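You operate a simulated robot arm through the tools that you are given. There is no shell and no other tool.

Carry out the task below with a simulated two-armed robot. There is one attempt and no reset: what you move stays moved.

TASK
Pump about 400 ml from the tub marked soap through the wash hose into the jug.
Fine: jug with red handle; feed open before the pump starts, pump off before the feed shuts; wash valve shut, hose end back on its peg; spill nothing. Set down upright: hose end marked wash.

It is judged by the outcome, as a careful person would: the job done as asked, and still so three seconds after it is handed in. It fails if anything else is knocked over, pushed out of place, dropped, spilled or broken.

THE ROBOT
Two 7-joint arms with fingered hands on one trunk that stands fixed in place. Base frame: the origin is at the foot of the trunk, x ahead of it, y to its left, z up; the work surface is at about z = 0.78. Units: m, degrees, N and s.
The left shoulder is at [0.03, 0.136, 1.205], the right one opposite. Each reaches about 1.253 m from its shoulder. Payload 5 kg a hand.
The TCP of each hand is the grasp point between the finger pads, 0.042 m short of the fingertips. In the tool frame z runs along the fingers and y along their closing line. The gripper opens to 0.208 m; its body begins 0.119 m behind the TCP. The gripper is a hand of 4 fingers: y runs from the thumb to the fingers, the wrist lies at [0, 0, -0.332] in the tool frame, and closing takes about 1.5 s.
Orientation is that of the tool frame in the base frame, as [roll, pitch, yaw] about the fixed x, y, z axes, in that order (R = Rz(yaw) Ry(pitch) Rx(roll)). With the fingers straight down and closing along the base's y, the tool's x points along the base's -x, its y along +y and its z along -z.

THE INTERFACE
- The arms move only by the tool step_arm. It takes "left_motion", "right_motion" or both (then of equal length, played together; a hand with none holds still); each is a list of rows, each a list of 7 numbers: the shift along the tool's x, y, z in m, then the turn, a rotation vector about the tool's x, y, z in degrees, then the finger opening in m, from 0 to 0.208. In form: [[tx, ty, tz, rx, ry, rz, jaw], ...]. A call has 1 to 20 rows; each row is the pose to reach, as a shift and turn from the pose commanded when the call began, along the tool's axes at that moment. Rows are played at 5 a second. More than 0.05 m and 8.6 degrees between two rows, or a gripper value outside its range, and nothing of the call is played. Where a pose cannot be reached the arm comes as near as it can. A force on the tool above 50 N (or 10 N above the force at the start of the call, whichever is more), or a blocked arm, ends the call early, and 0.2 s more pass. The fingers move at their own pace (about 0.072 m/s each) and stop on an object; they squeeze with about 23 N. The grip force told is the motor's: it shows also when the fingers shut on nothing. Time passes only in rows, and 0.2 s behind the last, so rows that repeat a pose let the fingers close. It gives the time, the measured TCP pose, the force on the tool (base axes), the opening and the grip force at its end, in the units of the frame above (readings bear some noise), with the torque about the TCP (base axes, N m) and any sound that the robot's microphone picked up.
- Cameras (640 x 400 px; columns grow to the right, rows downward): "scene" is now at [0.0487, -0.0028, 1.9324]; the picture's right is [-0.02, -1.00, 0.00], its down [-0.75, 0.02, -0.66] and it looks along [0.66, -0.01, -0.75] (base axes); focal length 369 px, centre (320, 200). "left" rides on the left gripper at [-0.101, 0, -0.145] in its tool frame; the picture's right is [0.00, -1.00, 0.00], its down [0.82, 0.00, -0.57] and it looks along [0.57, 0.00, 0.82] (tool axes); focal length 261 px, centre (320, 200). "right" rides on the right gripper at [0.101, 0, -0.145] in its tool frame; the picture's right is [0.00, 1.00, 0.00], its down [-0.82, 0.00, -0.57] and it looks along [-0.57, 0.00, 0.82] (tool axes); focal length 261 px, centre (320, 200). There is no depth. A picture from a camera that has moved, and an enlarged one, comes with that camera's place and axes in the base frame and with its lens.
- grab_frame(camera): a new picture of that camera. It takes no simulated time.
- slide_trunk(by): moves the trunk up (or, below 0, down) by that many m; the arms and the scene camera ride with it, the base frame stays. It gives what a move gives, with no picture.
- set_grasp(shape, hand): the hand has 4 fingers and takes this shape, open, in about a second: jaw (thumb against the fingers, like two jaws); tri (thumb and two fingers); tip (a fingertip pinch); poke (one finger out to press); point (the index stretched); flat (the hand flat); cup (the hand cupped); fist (a fist). The gripper value then closes the fingers along that shape, each until it touches; the sizes above hold for jaw. It gives what a move gives, with no picture.
- head_to(pan, tilt): turns the head with the scene camera to pan (to the left, within 143 degrees either way) and tilt (down, from -29 to 69), counted from straight ahead of the robot. It gives what a move gives.
- close_up(camera, box): a new picture of the part [left, top, right, bottom] of that camera's present view, enlarged. It takes no simulated time.
- job_done(): hands the job in; it is judged then, once.

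Places have to be worked out from the pictures, the camera data and where the tool is seen. Open the grippers and draw the arms clear of the work before you hand the job in, unless the task says otherwise.

The tools are called after "Emit:" by a JSON object that holds its "api" and its "payload". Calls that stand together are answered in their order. step_arm: Moves the arms, as the interface text tells. Its arguments: {"type":"object","properties":{"left_motion":{"type":"array","items":{"type":"array","items":{"type":"number"}}},"right_motion":{"type":"array","items":{"type":"array","items":{"type":"number"}}}},"required":[]} The other tools are called the same way: slide_trunk (by) moves the trunk up or down; set_grasp (shape, hand) gives the hand a shape; head_to (pan, tilt) turns the head that bears the scene camera; grab_frame (camera) takes a picture; close_up (camera, box) takes an enlarged picture of a part of a camera's view; job_done () hands the job in.

At the start:

```text
time: 0.0
left_position: [0.6789, 0.3249, 1.2998]
left_ee_rot: [180.0, 0.0, -180.0]
left_ft_force: [1.1, 0.0, 0.6]
left_ft_torque: [0.01, 0.04, -0.01]
left_finger_gap: 0.2076
left_finger_force: 0.1
left_shape: jaw
right_position: [0.6393, -0.3276, 1.3589]
right_ee_rot: [-179.9, 0.1, -180.0]
right_ft_force: [0.4, -0.5, -0.2]
right_ft_torque: [0.01, 0.0, 0.03]
right_finger_gap: 0.2076
right_finger_force: 0.1
right_shape: jaw
trunk travel left (down, up): [-0.225, 0.265]
head pan, tilt (commanded): [-1.3, 48.8]
```

scene: 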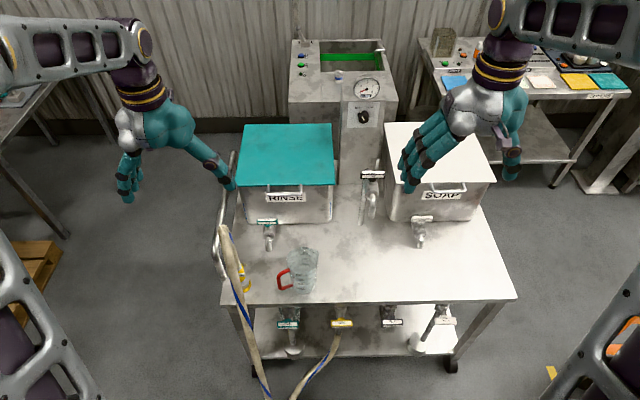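
right: 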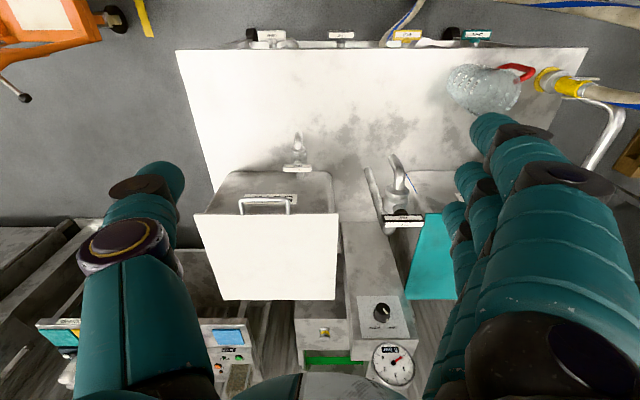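
left: 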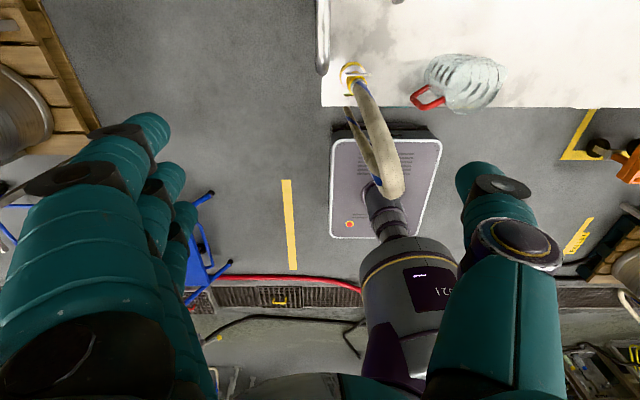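

The scene shows a cart with rinse and soap tubs, a jug with a red handle, a hose on a peg, and valves on the front. I'll look closer at each part before moving anything.

Emit:
{"api": "close_up", "payload": {"camera": "scene", "box": [200, 200, 360, 300]}}

Emit:
{"api": "close_up", "payload": {"camera": "scene", "box": [240, 290, 480, 400]}}

Emit:
{"api": "close_up", "payload": {"camera": "scene", "box": [280, 30, 420, 130]}}

Emit:
{"api": "close_up", "payload": {"camera": "scene", "box": [340, 150, 500, 260]}}

Emit:
{"api": "close_up", "payload": {"camera": "scene", "box": [420, 20, 640, 150]}}

```text
4.00 times, centred on (280, 250) of scene
camera zoom: at [0.0487, -0.0028, 1.9324], right [-0.02, -1.0, 0.0], down [-0.75, 0.02, -0.66], along [0.66, -0.01, -0.75], focal length 1477 px, centre (480, 0)
```

zoom: 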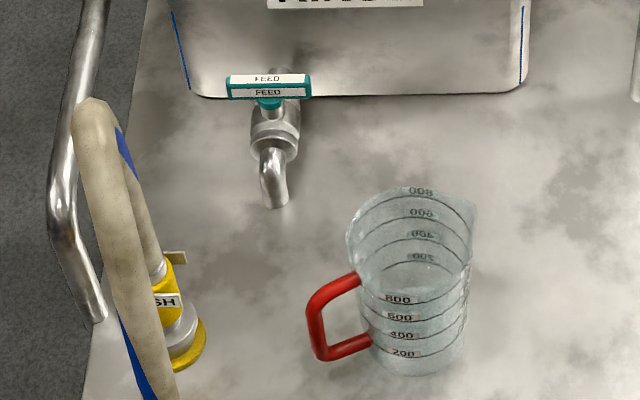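

```text
2.67 times, centred on (360, 345) of scene
camera zoom: at [0.0487, -0.0028, 1.9324], right [-0.02, -1.0, 0.0], down [-0.75, 0.02, -0.66], along [0.66, -0.01, -0.75], focal length 985 px, centre (213, -187)
```

zoom: 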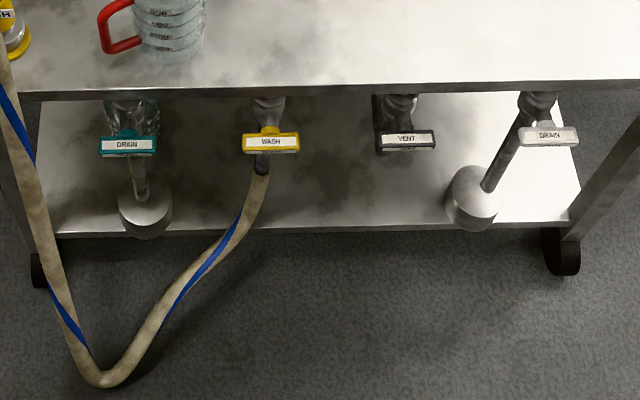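

```text
4.00 times, centred on (350, 80) of scene
camera zoom: at [0.0487, -0.0028, 1.9324], right [-0.02, -1.0, 0.0], down [-0.75, 0.02, -0.66], along [0.66, -0.01, -0.75], focal length 1477 px, centre (200, 680)
```

zoom: 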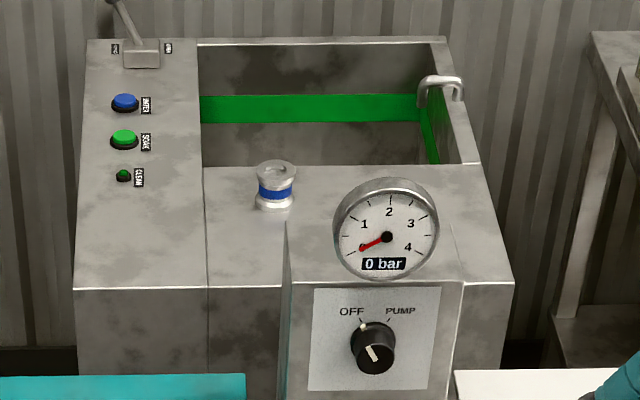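

```text
3.64 times, centred on (420, 205) of scene
camera zoom: at [0.0487, -0.0028, 1.9324], right [-0.02, -1.0, 0.0], down [-0.75, 0.02, -0.66], along [0.66, -0.01, -0.75], focal length 1343 px, centre (-44, 182)
```

zoom: 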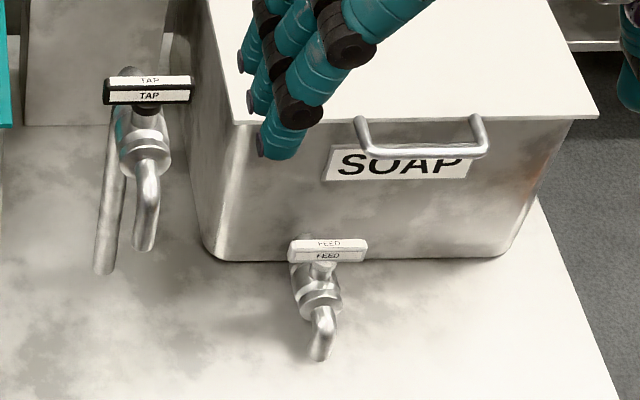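

```text
2.91 times, centred on (530, 85) of scene
camera zoom: at [0.0487, -0.0028, 1.9324], right [-0.02, -1.0, 0.0], down [-0.75, 0.02, -0.66], along [0.66, -0.01, -0.75], focal length 1074 px, centre (-291, 534)
```

zoom: 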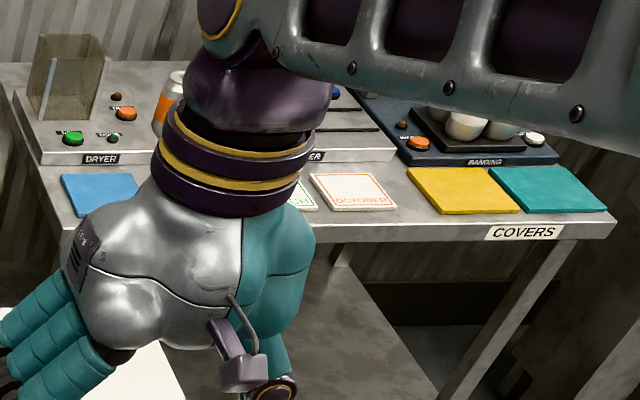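

Next I take enlarged views from the wrist cameras to see the hose end, peg, jug and valves from other angles.

Emit:
{"api": "close_up", "payload": {"camera": "left", "box": [300, 30, 540, 220]}}

Emit:
{"api": "close_up", "payload": {"camera": "right", "box": [420, 20, 640, 150]}}

Emit:
{"api": "close_up", "payload": {"camera": "right", "box": [220, 20, 520, 200]}}

Emit:
{"api": "close_up", "payload": {"camera": "right", "box": [280, 280, 440, 390]}}

Emit:
{"api": "close_up", "payload": {"camera": "scene", "box": [200, 140, 290, 300]}}

```text
2.11 times, centred on (420, 125) of left
camera zoom: at [0.7801, 0.3247, 1.4445], right [0.0, -1.0, 0.0], down [-0.82, 0.0, 0.57], along [-0.57, 0.0, -0.82], focal length 549 px, centre (110, 358)
```

zoom: 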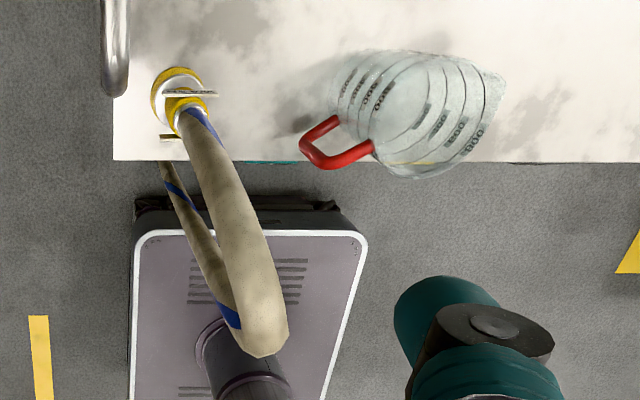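

```text
2.91 times, centred on (530, 85) of right
camera zoom: at [0.5401, -0.3295, 1.5029], right [0.0, 1.0, 0.0], down [0.82, 0.0, 0.57], along [0.57, 0.0, -0.82], focal length 758 px, centre (-291, 534)
```

zoom: 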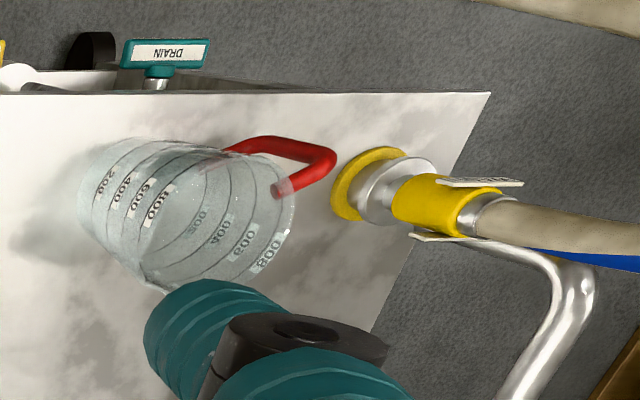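

```text
2.13 times, centred on (370, 110) of right
camera zoom: at [0.5401, -0.3295, 1.5029], right [0.0, 1.0, 0.0], down [0.82, 0.0, 0.57], along [0.57, 0.0, -0.82], focal length 556 px, centre (213, 392)
```

zoom: 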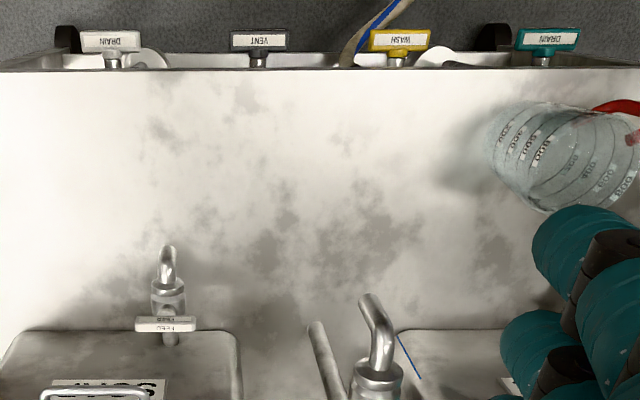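

```text
3.64 times, centred on (360, 335) of right
camera zoom: at [0.5401, -0.3295, 1.5029], right [0.0, 1.0, 0.0], down [0.82, 0.0, 0.57], along [0.57, 0.0, -0.82], focal length 948 px, centre (174, -291)
```

zoom: 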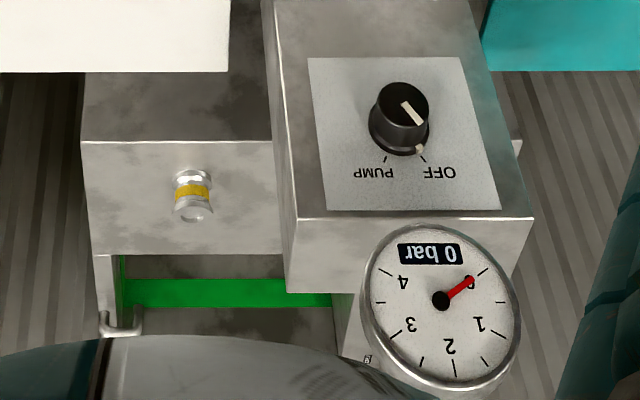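

```text
2.50 times, centred on (245, 220) of scene
camera zoom: at [0.0487, -0.0028, 1.9324], right [-0.02, -1.0, 0.0], down [-0.75, 0.02, -0.66], along [0.66, -0.01, -0.75], focal length 923 px, centre (508, 150)
```

zoom: 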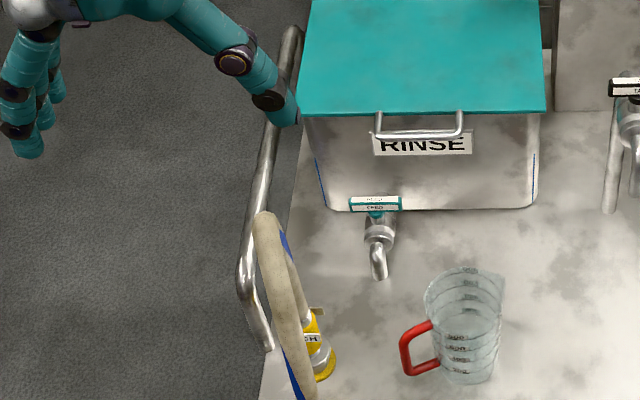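

The nozzle stands upright on a yellow-ringed peg at the table's front-left corner, the hose arcs up in front of it, and the pump knob points to OFF with the gauge at 0 bar. I move both hands for better camera views: the left one goes out to the left while turning, and the right one comes closer to the soap feed.

Emit:
{"api": "step_arm", "payload": {"left_motion": [[0.0055, 0.016, 0.0136, 0, 0, 8.2, 0.2], [0.011, 0.032, 0.027, 0, 0, 16.4, 0.2], [0.0165, 0.048, 0.041, 0, 0, 24.6, 0.2], [0.022, 0.064, 0.0545, 0, 0, 32.8, 0.2], [0.0275, 0.08, 0.068, 0, 0, 41, 0.2], [0.033, 0.096, 0.082, 0, 0, 49.2, 0.2], [0.0385, 0.112, 0.0955, 0, 0, 57.4, 0.2], [0.044, 0.128, 0.109, 0, 0, 65.6, 0.2], [0.0495, 0.144, 0.123, 0, 0, 73.8, 0.2], [0.055, 0.16, 0.136, 0, 0, 82, 0.2], [0.06, 0.175, 0.15, 0, 0, 90, 0.2]], "right_motion": [[-0.0055, -0.002, 0.019, 0, 0, 0, 0.2], [-0.011, -0.004, 0.038, 0, 0, 0, 0.2], [-0.0165, -0.0055, 0.057, 0, 0, 0, 0.2], [-0.022, -0.0073, 0.076, 0, 0, 0, 0.2], [-0.0275, -0.009, 0.095, 0, 0, 0, 0.2], [-0.033, -0.011, 0.114, 0, 0, 0, 0.2], [-0.0385, -0.0127, 0.133, 0, 0, 0, 0.2], [-0.044, -0.0145, 0.152, 0, 0, 0, 0.2], [-0.0495, -0.016, 0.171, 0, 0, 0, 0.2], [-0.055, -0.018, 0.19, 0, 0, 0, 0.2], [-0.06, -0.02, 0.21, 0, 0, 0, 0.2]]}}

```text
time: 2.4
left_position: [0.6212, 0.4995, 1.1476]
left_ee_rot: [-180.0, -0.1, 89.9]
left_ft_force: [0.6, -0.6, -0.5]
left_ft_torque: [0.0, 0.11, 0.0]
left_finger_gap: 0.2001
left_finger_force: 0.0
left_shape: jaw
right_position: [0.7012, -0.349, 1.1498]
right_ee_rot: [180.0, -0.1, 180.0]
right_ft_force: [0.3, 1.3, -0.1]
right_ft_torque: [-0.09, 0.1, 0.03]
right_finger_gap: 0.2002
right_finger_force: 0.1
right_shape: jaw
trunk travel left (down, up): [-0.225, 0.265]
head pan, tilt (commanded): [-1.3, 48.8]
```

Both hands reached the viewing poses; now I take pictures from each camera.

Emit:
{"api": "grab_frame", "payload": {"camera": "left"}}

Emit:
{"api": "grab_frame", "payload": {"camera": "right"}}

Emit:
{"api": "grab_frame", "payload": {"camera": "scene"}}

```text
taken
camera left: at [0.6218, 0.3974, 1.2931], right [-1.0, 0.0, 0.0], down [0.0, 0.82, 0.57], along [0.0, 0.57, -0.82], focal length 261 px, centre (320, 200)
```

left: 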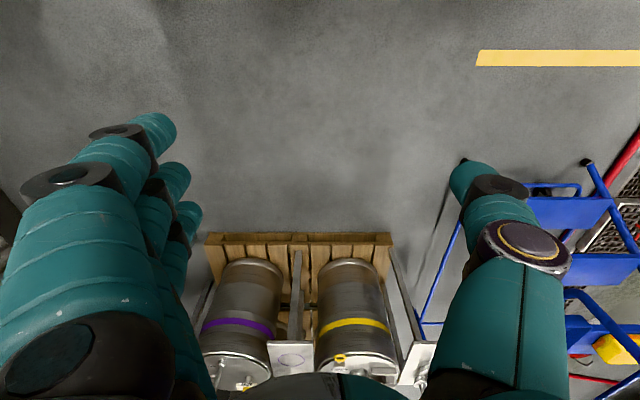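

```text
taken
camera right: at [0.6011, -0.3498, 1.2931], right [0.0, 1.0, 0.0], down [0.82, 0.0, 0.57], along [0.57, 0.0, -0.82], focal length 261 px, centre (320, 200)
```

right: 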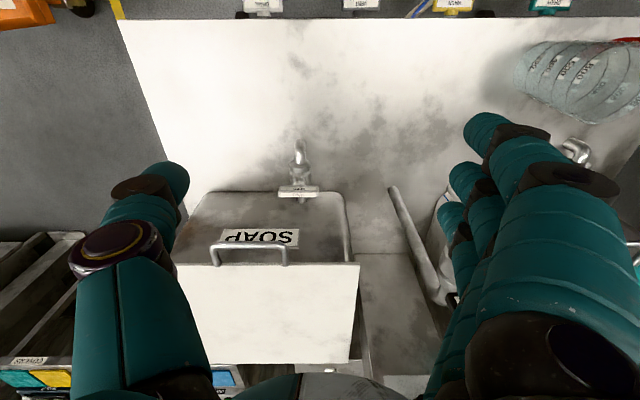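

```text
taken
camera scene: at [0.0501, -0.002, 1.9323], right [-0.02, -1.0, 0.0], down [-0.75, 0.02, -0.66], along [0.66, -0.02, -0.75], focal length 369 px, centre (320, 200)
```

scene: 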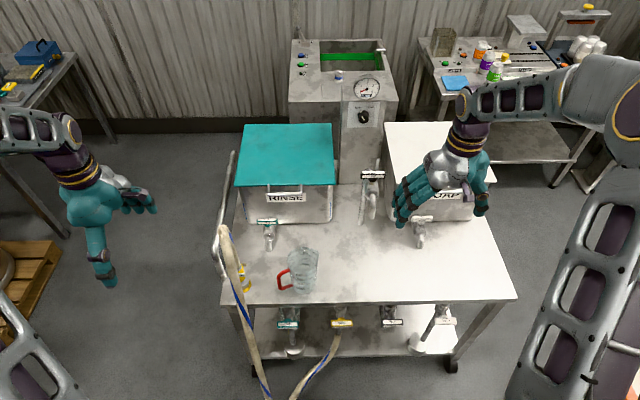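

I triangulate the soap feed handle at about (0.874, -0.392, 0.874) and the wash handle at about (0.578, -0.09, 0.66). I enlarge the handle details to see their axes and any marks.

Emit:
{"api": "close_up", "payload": {"camera": "right", "box": [250, 120, 350, 220]}}

Emit:
{"api": "close_up", "payload": {"camera": "right", "box": [230, 0, 590, 60]}}

Emit:
{"api": "close_up", "payload": {"camera": "scene", "box": [310, 290, 380, 360]}}

Emit:
{"api": "close_up", "payload": {"camera": "scene", "box": [200, 215, 330, 305]}}

```text
4.00 times, centred on (300, 170) of right
camera zoom: at [0.6011, -0.3498, 1.2931], right [0.0, 1.0, 0.0], down [0.82, 0.0, 0.57], along [0.57, 0.0, -0.82], focal length 1043 px, centre (400, 320)
```

zoom: 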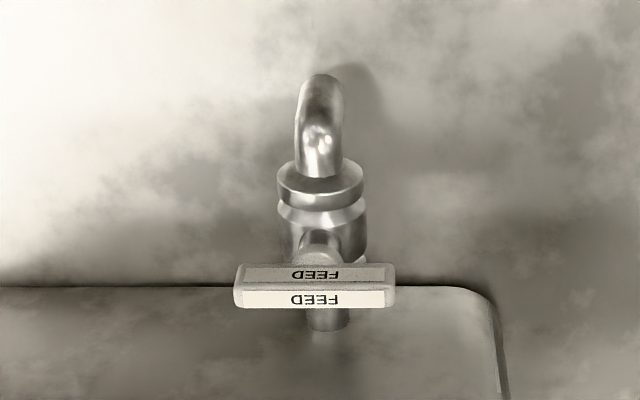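

```text
1.78 times, centred on (410, 30) of right
camera zoom: at [0.6011, -0.3498, 1.2931], right [0.0, 1.0, 0.0], down [0.82, 0.0, 0.57], along [0.57, 0.0, -0.82], focal length 463 px, centre (160, 502)
```

zoom: 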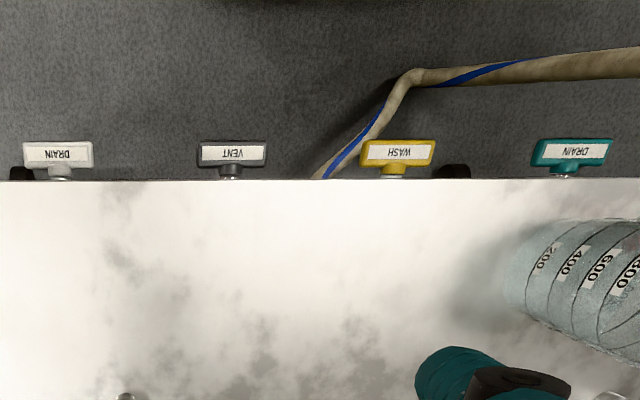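

```text
5.71 times, centred on (345, 325) of scene
camera zoom: at [0.0501, -0.002, 1.9323], right [-0.02, -1.0, 0.0], down [-0.75, 0.02, -0.66], along [0.66, -0.02, -0.75], focal length 2110 px, centre (177, -514)
```

zoom: 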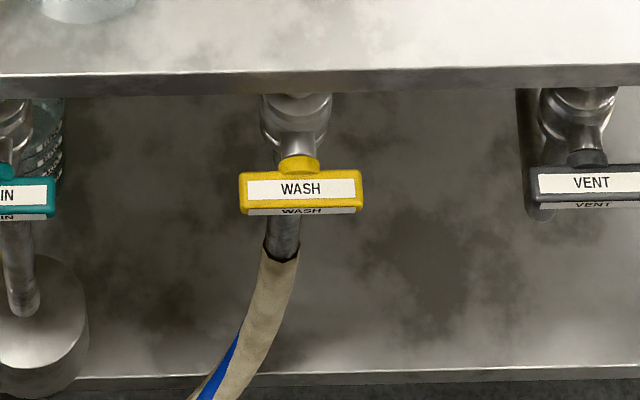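

```text
4.44 times, centred on (265, 260) of scene
camera zoom: at [0.0501, -0.002, 1.9323], right [-0.02, -1.0, 0.0], down [-0.75, 0.02, -0.66], along [0.66, -0.02, -0.75], focal length 1641 px, centre (564, -67)
```

zoom: 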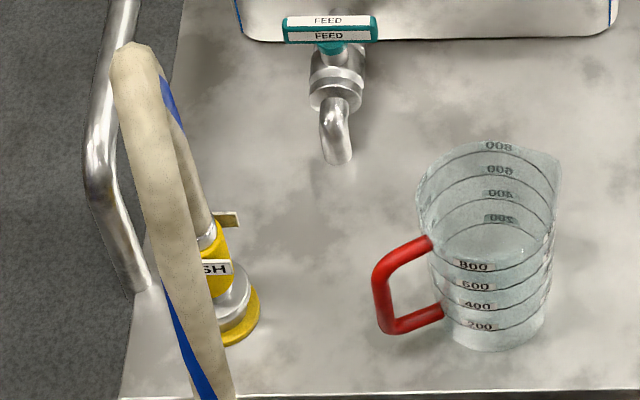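

The wash handle's axis runs along x, with its bar across the vertical pipe (shut), and the feed handle has a vertical stem with its bar across the outlet. I tilt the left hand so its camera looks down on the hose end, rail and jug.

Emit:
{"api": "step_arm", "payload": {"left_motion": [[0, 0, 0, 0, -7.5, 0, 0.2], [0, 0, 0, 0, -15, 0, 0.2], [0, 0, 0, 0, -22.5, 0, 0.2], [0, 0, 0, 0, -30, 0, 0.2], [0, 0, 0, 0, -37.5, 0, 0.2], [0, 0, 0, 0, -45, 0, 0.2], [-0.02, 0, 0, 0, -45, 0, 0.2], [-0.04, 0, 0, 0, -45, 0, 0.2]]}}

Emit:
{"api": "grab_frame", "payload": {"camera": "left"}}

Emit:
{"api": "grab_frame", "payload": {"camera": "scene"}}

```text
time: 4.2
left_position: [0.618, 0.4601, 1.1487]
left_ee_rot: [-179.9, 45.0, 90.2]
left_ft_force: [0.3, 0.6, -0.7]
left_ft_torque: [-0.07, -0.01, 0.0]
left_finger_gap: 0.2
left_finger_force: 0.1
left_shape: jaw
right_position: [0.702, -0.3481, 1.1497]
right_ee_rot: [-180.0, -0.1, -180.0]
right_ft_force: [1.0, 0.0, -0.9]
right_ft_torque: [-0.05, 0.05, 0.01]
right_finger_gap: 0.2004
right_finger_force: 0.2
right_shape: jaw
trunk travel left (down, up): [-0.225, 0.265]
head pan, tilt (commanded): [-1.3, 48.8]
```

```text
taken
camera left: at [0.6195, 0.4906, 1.3226], right [-1.0, 0.0, 0.0], down [-0.01, 0.98, -0.18], along [0.0, -0.18, -0.98], focal length 261 px, centre (320, 200)
```

left: 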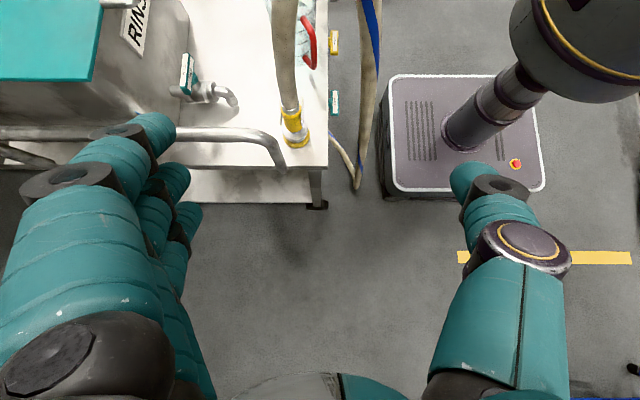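

```text
taken
camera scene: at [0.0491, -0.0021, 1.9325], right [-0.02, -1.0, 0.0], down [-0.75, 0.02, -0.66], along [0.66, -0.01, -0.75], focal length 369 px, centre (320, 200)
```

scene: 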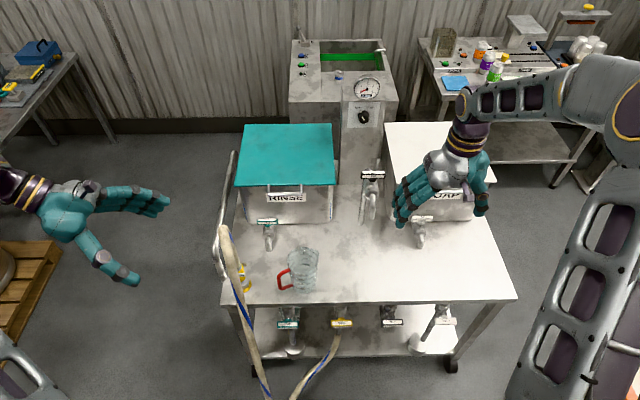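

The left view shows the rail bending at about (0.70, 0.32, 0.93) beside the hose end, so an approach straight from the left is tight. I enlarge the hose end and jug to get exact positions.

Emit:
{"api": "close_up", "payload": {"camera": "left", "box": [230, 80, 350, 180]}}

Emit:
{"api": "close_up", "payload": {"camera": "left", "box": [230, 0, 420, 120]}}

Emit:
{"api": "close_up", "payload": {"camera": "scene", "box": [210, 215, 290, 300]}}

Emit:
{"api": "close_up", "payload": {"camera": "scene", "box": [265, 235, 345, 305]}}

Emit:
{"api": "close_up", "payload": {"camera": "right", "box": [490, 20, 640, 130]}}

```text
4.00 times, centred on (290, 130) of left
camera zoom: at [0.6195, 0.4906, 1.3226], right [-1.0, 0.0, 0.0], down [-0.01, 0.98, -0.18], along [0.0, -0.18, -0.98], focal length 1043 px, centre (440, 480)
```

zoom: 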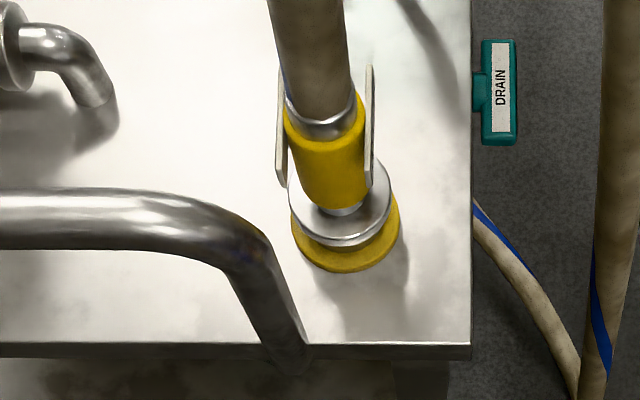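

```text
3.33 times, centred on (325, 60) of left
camera zoom: at [0.6195, 0.4906, 1.3226], right [-1.0, 0.0, 0.0], down [-0.01, 0.98, -0.18], along [0.0, -0.18, -0.98], focal length 869 px, centre (303, 667)
```

zoom: 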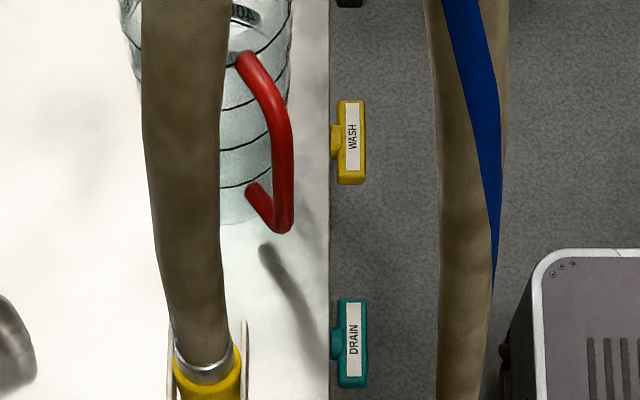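

```text
4.71 times, centred on (250, 258) of scene
camera zoom: at [0.0491, -0.0021, 1.9325], right [-0.02, -1.0, 0.0], down [-0.75, 0.02, -0.66], along [0.66, -0.01, -0.75], focal length 1738 px, centre (649, -71)
```

zoom: 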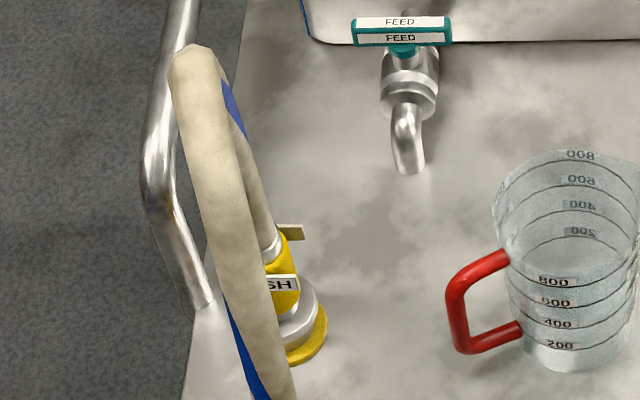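

```text
5.71 times, centred on (305, 270) of scene
camera zoom: at [0.0491, -0.0021, 1.9325], right [-0.02, -1.0, 0.0], down [-0.75, 0.02, -0.66], along [0.66, -0.01, -0.75], focal length 2110 px, centre (406, -200)
```

zoom: 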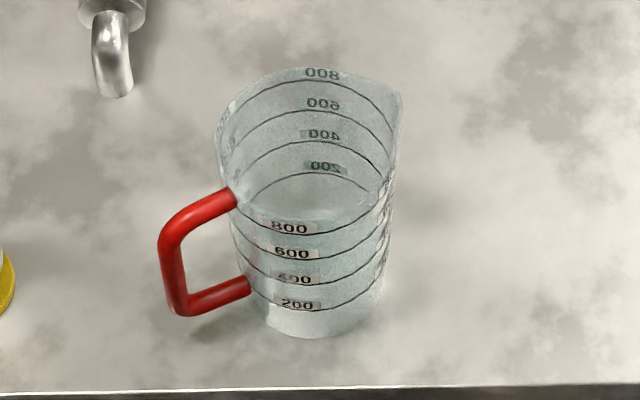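

```text
3.64 times, centred on (565, 75) of right
camera zoom: at [0.6006, -0.3494, 1.2936], right [0.0, 1.0, 0.0], down [0.82, 0.0, 0.57], along [0.57, 0.0, -0.82], focal length 948 px, centre (-571, 654)
```

zoom: 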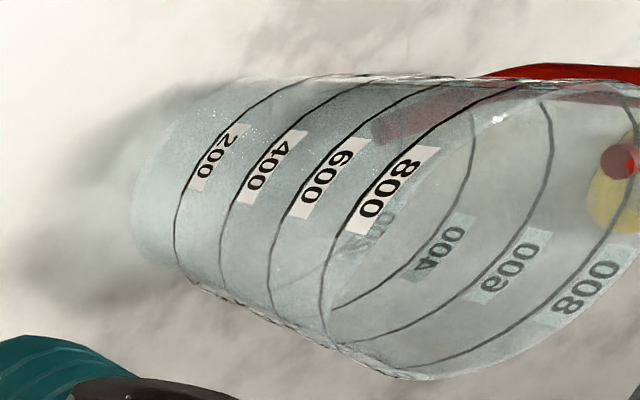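

The peg is at about (0.673, 0.243), with the sleeve and its two flat tags at z≈0.84–0.89, facing ±x. I check what the "tri" shape of the left hand looks like, since fewer fingers would clear the rail better.

Emit:
{"api": "set_grasp", "payload": {"hand": "left", "shape": "tri"}}

Emit:
{"api": "grab_frame", "payload": {"camera": "left"}}

Emit:
{"api": "close_up", "payload": {"camera": "scene", "box": [0, 150, 180, 300]}}

```text
time: 5.1
left_position: [0.6172, 0.4595, 1.149]
left_ee_rot: [179.9, 45.0, 89.9]
left_ft_force: [-0.1, 0.5, -0.7]
left_ft_torque: [0.01, 0.01, 0.01]
left_finger_gap: 0.208
left_finger_force: 0.1
left_shape: tri
right_position: [0.7002, -0.3489, 1.1491]
right_ee_rot: [179.9, -0.1, -179.9]
right_ft_force: [-0.7, 0.6, -0.7]
right_ft_torque: [-0.01, -0.01, -0.01]
right_finger_gap: 0.2006
right_finger_force: 0.1
right_shape: jaw
trunk travel left (down, up): [-0.225, 0.265]
head pan, tilt (commanded): [-1.3, 48.8]
```

```text
taken
camera left: at [0.6197, 0.4897, 1.3228], right [-1.0, 0.0, 0.0], down [0.0, 0.98, -0.18], along [0.0, -0.18, -0.98], focal length 261 px, centre (320, 200)
```

left: 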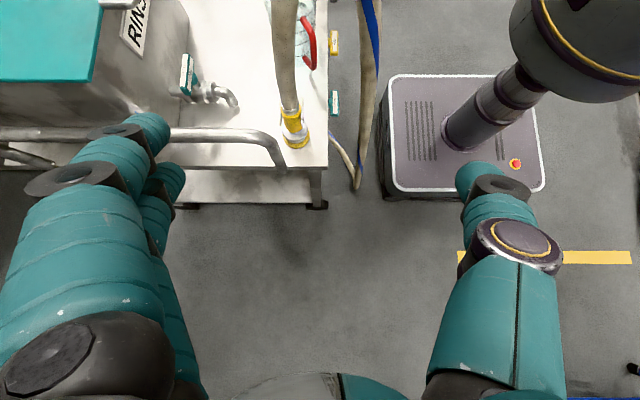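

```text
2.67 times, centred on (90, 225) of scene
camera zoom: at [0.0488, -0.0028, 1.9324], right [-0.02, -1.0, 0.0], down [-0.75, 0.02, -0.66], along [0.66, -0.01, -0.75], focal length 985 px, centre (933, 133)
```

zoom: 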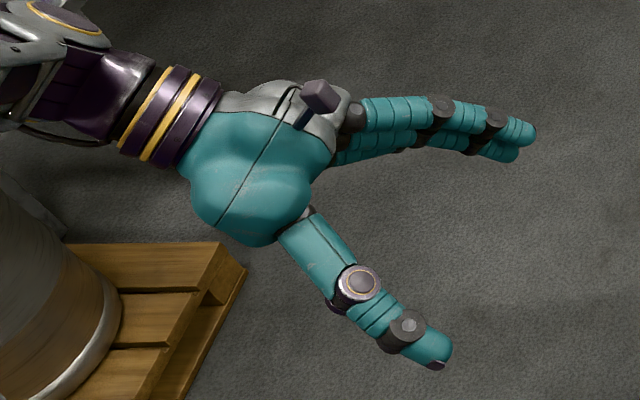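

In "tri" the lowest finger is folded away, which helps with the rail. I also check the "tip" shape for comparison.

Emit:
{"api": "set_grasp", "payload": {"hand": "left", "shape": "tip"}}

Emit:
{"api": "grab_frame", "payload": {"camera": "left"}}

Emit:
{"api": "close_up", "payload": {"camera": "scene", "box": [0, 150, 180, 300]}}

```text
time: 6.0
left_position: [0.6189, 0.4587, 1.1485]
left_ee_rot: [179.9, 45.1, 90.0]
left_ft_force: [1.0, 0.8, 0.7]
left_ft_torque: [-0.01, -0.03, -0.02]
left_finger_gap: 0.2077
left_finger_force: 0.0
left_shape: tip
right_position: [0.7007, -0.3485, 1.1498]
right_ee_rot: [180.0, 0.0, -180.0]
right_ft_force: [-0.4, -0.4, 0.2]
right_ft_torque: [0.0, 0.0, 0.02]
right_finger_gap: 0.2002
right_finger_force: 0.1
right_shape: jaw
trunk travel left (down, up): [-0.225, 0.265]
head pan, tilt (commanded): [-1.3, 48.8]
```

```text
taken
camera left: at [0.6196, 0.4898, 1.3228], right [-1.0, 0.0, 0.0], down [0.0, 0.98, -0.18], along [0.0, -0.18, -0.98], focal length 261 px, centre (320, 200)
```

left: 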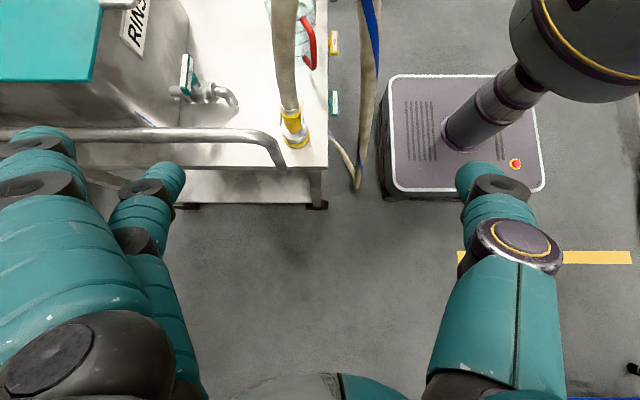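

```text
2.67 times, centred on (90, 225) of scene
camera zoom: at [0.0487, -0.0027, 1.9324], right [-0.02, -1.0, 0.0], down [-0.75, 0.02, -0.66], along [0.66, -0.01, -0.75], focal length 985 px, centre (933, 133)
```

zoom: 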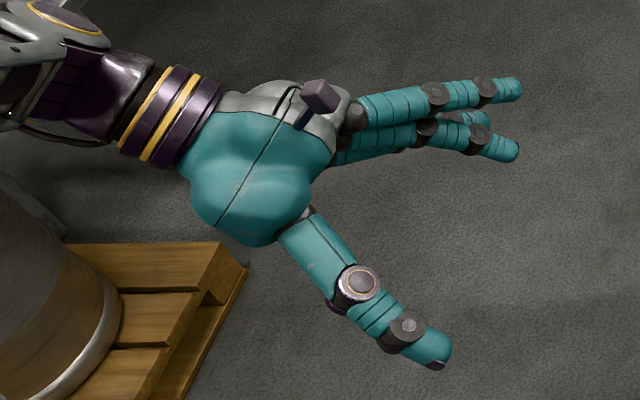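

In "tip" the spare fingers stick out toward the rail, so "jaw" with the thumb on the rail side looks best, and it also keeps the wrist camera away from the hose. I set jaw and roll the left hand 180° about its own axis in free space.

Emit:
{"api": "set_grasp", "payload": {"hand": "left", "shape": "jaw"}}

Emit:
{"api": "step_arm", "payload": {"left_motion": [[0, 0, -0.005, 0, 0, -8, 0.2], [0, 0, -0.01, 0, 0, -16, 0.2], [0, 0, -0.015, 0, 0, -24, 0.2], [0, 0, -0.02, 0, 0, -32, 0.2], [0, 0, -0.02, 0, 0, -40, 0.2], [0, 0, -0.02, 0, 0, -48, 0.2], [0, 0, -0.02, 0, 0, -56, 0.2], [0, 0, -0.02, 0, 0, -64, 0.2], [0, 0, -0.02, 0, 0, -72, 0.2], [0, 0, -0.02, 0, 0, -80, 0.2], [0, 0, -0.02, 0, 0, -88, 0.2], [0, 0, -0.02, 0, 0, -96, 0.2], [0, 0, -0.02, 0, 0, -104, 0.2], [0, 0, -0.02, 0, 0, -112, 0.2], [0, 0, -0.02, 0, 0, -120, 0.2], [0, 0, -0.02, 0, 0, -128, 0.2], [0, 0, -0.02, 0, 0, -136, 0.2], [0, 0, -0.02, 0, 0, -144, 0.2], [0, 0, -0.02, 0, 0, -152, 0.2], [0, 0, -0.02, 0, 0, -160, 0.2]]}}

Emit:
{"api": "grab_frame", "payload": {"camera": "scene"}}

```text
time: 6.9
left_position: [0.6176, 0.4593, 1.1482]
left_ee_rot: [179.9, 45.0, 90.0]
left_ft_force: [-0.3, -0.2, 0.1]
left_ft_torque: [0.03, -0.01, 0.02]
left_finger_gap: 0.2079
left_finger_force: 0.1
left_shape: jaw
right_position: [0.7001, -0.3498, 1.1497]
right_ee_rot: [180.0, 0.0, -180.0]
right_ft_force: [-0.8, 0.5, 0.1]
right_ft_torque: [-0.03, 0.03, 0.03]
right_finger_gap: 0.2005
right_finger_force: 0.1
right_shape: jaw
trunk travel left (down, up): [-0.225, 0.265]
head pan, tilt (commanded): [-1.3, 48.8]
```

```text
time: 11.1
left_position: [0.6179, 0.4734, 1.1635]
left_ee_rot: [-161.2, -41.6, -117.1]
left_ft_force: [0.3, -0.2, 0.2]
left_ft_torque: [-0.01, -0.03, -0.02]
left_finger_gap: 0.2001
left_finger_force: 0.1
left_shape: jaw
right_position: [0.6995, -0.3504, 1.1494]
right_ee_rot: [-180.0, 0.1, -180.0]
right_ft_force: [-0.4, -0.2, 0.0]
right_ft_torque: [0.02, 0.04, -0.03]
right_finger_gap: 0.2002
right_finger_force: 0.2
right_shape: jaw
trunk travel left (down, up): [-0.225, 0.265]
head pan, tilt (commanded): [-1.3, 48.8]
```

```text
taken
camera scene: at [0.0488, -0.0027, 1.9324], right [-0.02, -1.0, 0.0], down [-0.75, 0.02, -0.66], along [0.66, -0.01, -0.75], focal length 369 px, centre (320, 200)
```

scene: 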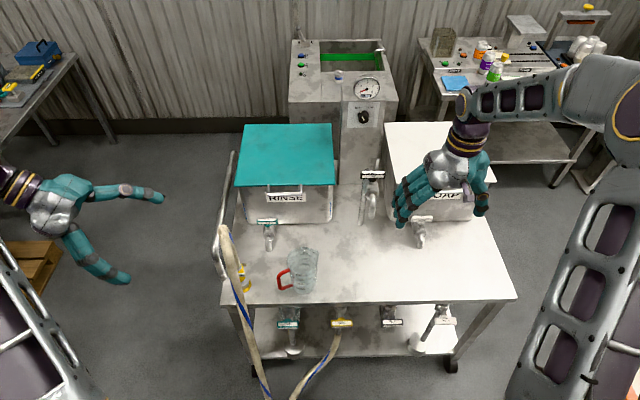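

The roll worked with the hand still in the clear. I finish the roll, tilt to about 55° below horizontal, narrow the opening to 0.10 m and move to a standoff above-left of the hose end.

Emit:
{"api": "step_arm", "payload": {"left_motion": [[-0.0025, -0.0112, 0.0231, -0.35, -2, -4, 0.18], [-0.005, -0.0224, 0.0462, -0.7, -4, -8, 0.16], [-0.0075, -0.0337, 0.0694, -1.05, -6, -12, 0.14], [-0.01, -0.0449, 0.0925, -1.4, -8, -16, 0.12], [-0.0125, -0.0561, 0.1156, -1.75, -10, -20, 0.1], [-0.0125, -0.0561, 0.1156, -1.75, -10, -20, 0.1]]}}

Emit:
{"api": "grab_frame", "payload": {"camera": "left"}}

Emit:
{"api": "grab_frame", "payload": {"camera": "scene"}}

Emit:
{"api": "grab_frame", "payload": {"camera": "right"}}

```text
time: 12.5
left_position: [0.6735, 0.3877, 1.087]
left_ee_rot: [179.9, -34.9, -89.9]
left_ft_force: [-0.1, 0.3, 0.1]
left_ft_torque: [-0.03, -0.03, 0.04]
left_finger_gap: 0.1009
left_finger_force: 0.1
left_shape: jaw
right_position: [0.7004, -0.349, 1.1493]
right_ee_rot: [-179.9, 0.0, -179.9]
right_ft_force: [-0.8, -0.3, 0.5]
right_ft_torque: [-0.07, -0.03, -0.01]
right_finger_gap: 0.2007
right_finger_force: 0.0
right_shape: jaw
trunk travel left (down, up): [-0.225, 0.265]
head pan, tilt (commanded): [-1.3, 48.8]
```

```text
taken
camera left: at [0.6737, 0.5526, 1.1489], right [1.0, 0.01, 0.0], down [0.01, -0.35, 0.94], along [0.0, -0.94, -0.35], focal length 261 px, centre (320, 200)
```

left: 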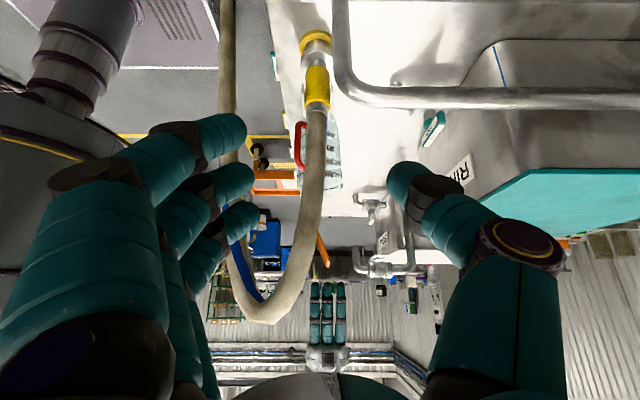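

```text
taken
camera scene: at [0.0481, -0.0017, 1.9325], right [-0.02, -1.0, 0.0], down [-0.75, 0.02, -0.66], along [0.66, -0.02, -0.75], focal length 369 px, centre (320, 200)
```

scene: 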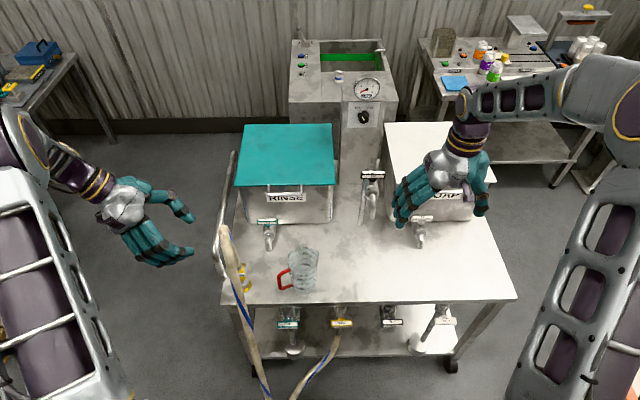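

```text
taken
camera right: at [0.5998, -0.3493, 1.2941], right [0.0, 1.0, 0.0], down [0.82, 0.0, 0.57], along [0.57, 0.0, -0.82], focal length 261 px, centre (320, 200)
```

right: 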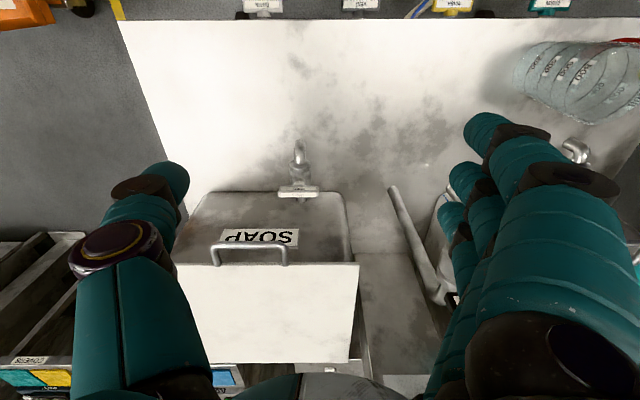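

The hand's body at this tilt would foul the rail (top at z≈0.957, y≈0.328), so I change plan: approach nearly horizontally from the front-left (about 65° round from +y), thumb on the right, under the hose arc. First I back off and point the hand down again, then roll it round.

Emit:
{"api": "step_arm", "payload": {"left_motion": [[-0.011, 0.015, -0.023, 0, -7, 0, 0.1], [-0.022, 0.03, -0.046, 0, -14, 0, 0.1], [-0.033, 0.044, -0.07, 0, -21, 0, 0.1], [-0.044, 0.059, -0.093, 0, -28, 0, 0.1], [-0.0556, 0.074, -0.116, 0, -35, 0, 0.1]]}}

Emit:
{"api": "step_arm", "payload": {"left_motion": [[0, 0, 0, 0, 0, 8.2, 0.1], [0, 0, 0, 0, 0, 16.4, 0.1], [0, 0, 0, 0, 0, 24.6, 0.1], [0, 0, 0, 0, 0, 32.8, 0.1], [0, 0, 0, 0, 0, 41, 0.1], [0, 0, 0, 0, 0, 49.2, 0.1], [0, 0, 0, 0, 0, 57.4, 0.1], [0, 0, 0, 0, 0, 65.6, 0.1], [0, 0, 0, 0, 0, 73.8, 0.1], [0, 0, 0, 0, 0, 82, 0.1], [0, 0, 0, 0, 0, 90.2, 0.1], [0, 0, 0, 0, 0, 98.4, 0.1], [0, 0, 0, 0, 0, 106.7, 0.1], [0, 0, 0, 0, 0, 115, 0.1]]}}

Emit:
{"api": "step_arm", "payload": {"left_motion": [[0, 0, 0, 0, -8.3, 0, 0.1], [0, 0, 0, 0, -16.6, 0, 0.1], [0, 0, 0, 0, -25, 0, 0.1], [0, 0, 0, 0, -33.3, 0, 0.1], [0, 0, 0, 0, -41.6, 0, 0.1], [0, 0, 0, 0, -50, 0, 0.1], [0, 0, 0, 0, -58.3, 0, 0.1], [0, 0, 0, 0, -66.6, 0, 0.1], [0, 0, 0, 0, -75, 0, 0.1]]}}

Emit:
{"api": "grab_frame", "payload": {"camera": "scene"}}

Emit:
{"api": "grab_frame", "payload": {"camera": "left"}}

```text
time: 13.7
left_position: [0.5996, 0.498, 1.1513]
left_ee_rot: [-179.9, 0.2, -89.9]
left_ft_force: [0.1, -0.2, 0.8]
left_ft_torque: [-0.01, -0.05, 0.02]
left_finger_gap: 0.1008
left_finger_force: 0.1
left_shape: jaw
right_position: [0.6994, -0.3503, 1.1501]
right_ee_rot: [-180.0, 0.0, -179.9]
right_ft_force: [-0.5, -0.3, 0.1]
right_ft_torque: [0.1, -0.05, 0.02]
right_finger_gap: 0.2004
right_finger_force: 0.0
right_shape: jaw
trunk travel left (down, up): [-0.225, 0.265]
head pan, tilt (commanded): [-1.3, 48.8]
```

```text
time: 16.7
left_position: [0.6002, 0.4987, 1.1509]
left_ee_rot: [179.9, -0.1, 154.9]
left_ft_force: [0.9, -0.2, 0.7]
left_ft_torque: [0.0, -0.01, -0.03]
left_finger_gap: 0.101
left_finger_force: 0.0
left_shape: jaw
right_position: [0.7002, -0.3484, 1.15]
right_ee_rot: [-180.0, 0.0, 180.0]
right_ft_force: [0.1, 0.2, 0.0]
right_ft_torque: [-0.05, 0.01, 0.01]
right_finger_gap: 0.2004
right_finger_force: 0.0
right_shape: jaw
trunk travel left (down, up): [-0.225, 0.265]
head pan, tilt (commanded): [-1.3, 48.8]
```

```text
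time: 18.7
left_position: [0.6028, 0.5004, 1.1502]
left_ee_rot: [179.5, 75.1, 154.8]
left_ft_force: [0.9, 0.4, 1.0]
left_ft_torque: [0.02, 0.06, -0.09]
left_finger_gap: 0.1008
left_finger_force: 0.1
left_shape: jaw
right_position: [0.7004, -0.3482, 1.1496]
right_ee_rot: [-179.9, 0.0, -180.0]
right_ft_force: [0.1, -0.1, 0.1]
right_ft_torque: [-0.08, 0.08, -0.01]
right_finger_gap: 0.2005
right_finger_force: 0.0
right_shape: jaw
trunk travel left (down, up): [-0.225, 0.265]
head pan, tilt (commanded): [-1.3, 48.8]
```

```text
taken
camera scene: at [0.0496, -0.0014, 1.9324], right [-0.02, -1.0, 0.0], down [-0.75, 0.02, -0.66], along [0.66, -0.01, -0.75], focal length 369 px, centre (320, 200)
```

scene: 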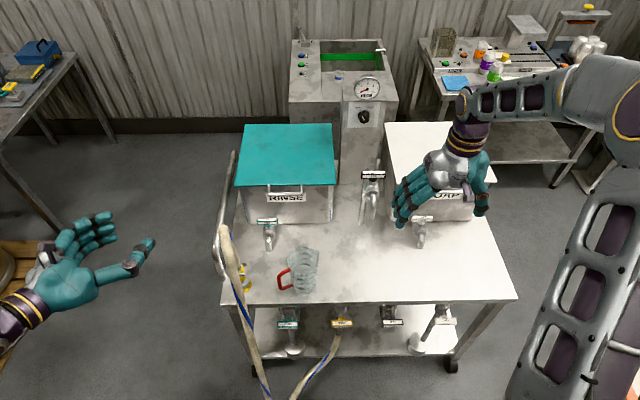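

```text
taken
camera left: at [0.4995, 0.5473, 1.2855], right [-0.42, -0.91, 0.0], down [-0.69, 0.32, -0.65], along [0.59, -0.27, -0.76], focal length 261 px, centre (320, 200)
```

left: 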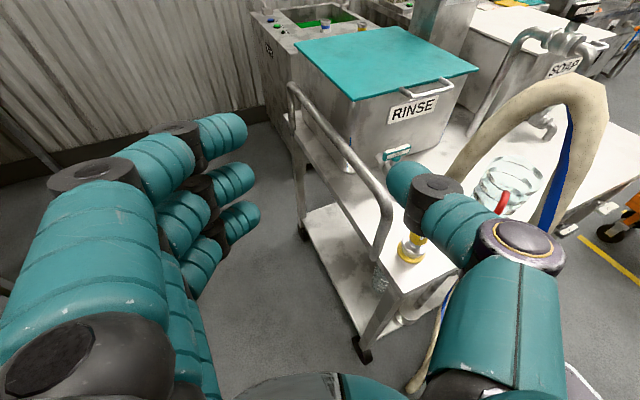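

The pose is reached and the view down the hand is clear. I switch the left hand to "tri" (lowest finger folded) and move to a pre-grasp point 0.2 m short of the sleeve.

Emit:
{"api": "set_grasp", "payload": {"hand": "left", "shape": "tri"}}

Emit:
{"api": "step_arm", "payload": {"left_motion": [[0.028, -0.0255, 0.0045, 0, 0, 0, 0.18], [0.056, -0.051, 0.009, 0, 0, 0, 0.16], [0.084, -0.0765, 0.0136, 0, 0, 0, 0.14], [0.112, -0.102, 0.018, 0, 0, 0, 0.12], [0.14, -0.1275, 0.0227, 0, 0, 0, 0.1], [0.168, -0.153, 0.027, 0, 0, 0, 0.085], [0.196, -0.1784, 0.0318, 0, 0, 0, 0.085], [0.2241, -0.2039, 0.0363, 0, 0, 0, 0.085]]}}

Emit:
{"api": "grab_frame", "payload": {"camera": "left"}}

Emit:
{"api": "grab_frame", "payload": {"camera": "scene"}}

```text
time: 19.6
left_position: [0.6018, 0.4983, 1.151]
left_ee_rot: [179.7, 74.9, 154.8]
left_ft_force: [-0.2, 0.1, 0.0]
left_ft_torque: [0.0, 0.01, -0.02]
left_finger_gap: 0.2077
left_finger_force: 0.1
left_shape: tri
right_position: [0.6998, -0.3493, 1.1501]
right_ee_rot: [-180.0, 0.0, 180.0]
right_ft_force: [0.6, -0.2, -0.2]
right_ft_torque: [-0.03, 0.05, 0.0]
right_finger_gap: 0.2
right_finger_force: 0.1
right_shape: jaw
trunk travel left (down, up): [-0.225, 0.265]
head pan, tilt (commanded): [-1.3, 48.8]
```

```text
time: 21.4
left_position: [0.4944, 0.3245, 0.9223]
left_ee_rot: [179.5, 74.9, 154.6]
left_ft_force: [1.0, 1.4, 0.1]
left_ft_torque: [-0.02, 0.0, -0.07]
left_finger_gap: 0.0857
left_finger_force: 0.0
left_shape: tri
right_position: [0.7005, -0.348, 1.1508]
right_ee_rot: [180.0, 0.0, -180.0]
right_ft_force: [0.3, 1.1, 0.2]
right_ft_torque: [-0.04, 0.02, -0.02]
right_finger_gap: 0.2003
right_finger_force: 0.1
right_shape: jaw
trunk travel left (down, up): [-0.225, 0.265]
head pan, tilt (commanded): [-1.3, 48.8]
```

```text
taken
camera left: at [0.3925, 0.3723, 1.0585], right [-0.42, -0.91, 0.0], down [-0.7, 0.32, -0.64], along [0.58, -0.27, -0.77], focal length 261 px, centre (320, 200)
```

left: 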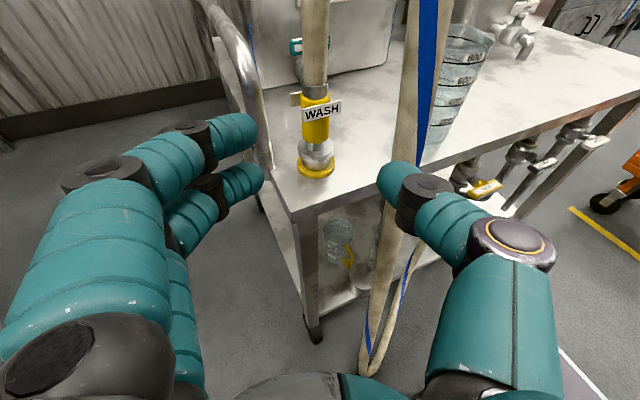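

```text
taken
camera scene: at [0.0489, -0.0023, 1.9324], right [-0.02, -1.0, 0.0], down [-0.75, 0.02, -0.66], along [0.66, -0.01, -0.75], focal length 369 px, centre (320, 200)
```

scene: 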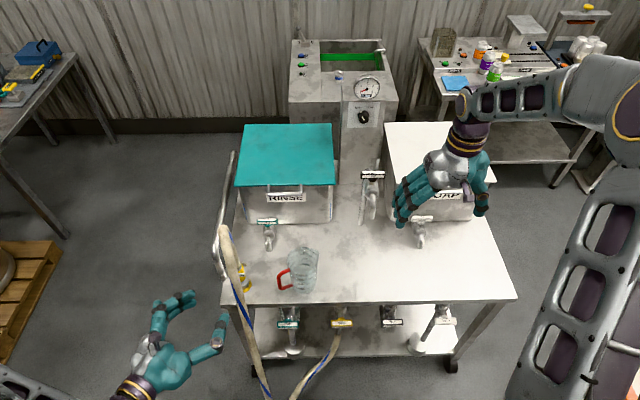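

Now the WASH tag, ferrule, peg and post are clearly seen; another jug with a yellow handle sits on the lower shelf. I zoom in on the hose end to fix its position.

Emit:
{"api": "close_up", "payload": {"camera": "left", "box": [250, 60, 390, 200]}}

Emit:
{"api": "close_up", "payload": {"camera": "left", "box": [380, 0, 640, 220]}}

```text
2.86 times, centred on (320, 130) of left
camera zoom: at [0.3925, 0.3723, 1.0585], right [-0.42, -0.91, 0.0], down [-0.7, 0.32, -0.64], along [0.58, -0.27, -0.77], focal length 745 px, centre (320, 400)
```

zoom: 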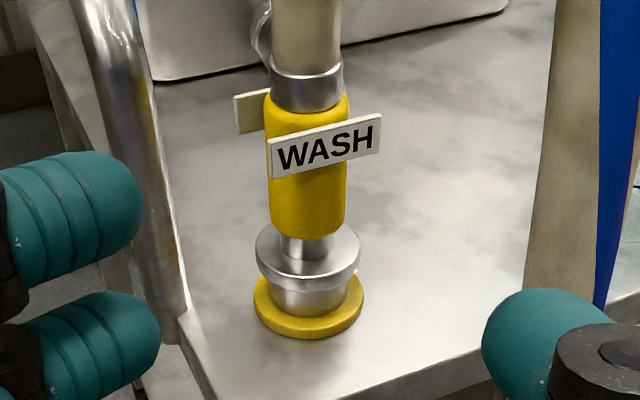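

```text
1.82 times, centred on (510, 110) of left
camera zoom: at [0.3925, 0.3723, 1.0585], right [-0.42, -0.91, 0.0], down [-0.7, 0.32, -0.64], along [0.58, -0.27, -0.77], focal length 474 px, centre (-26, 364)
```

zoom: 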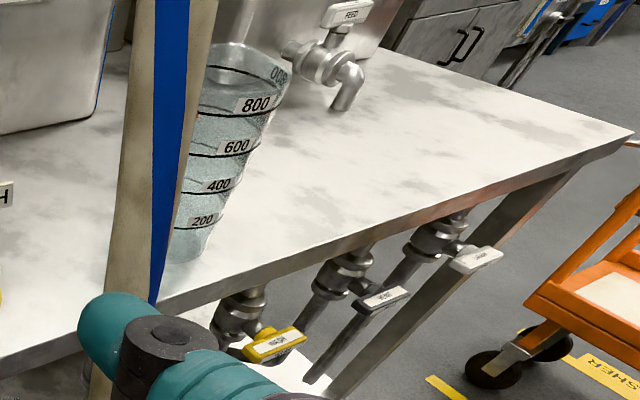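

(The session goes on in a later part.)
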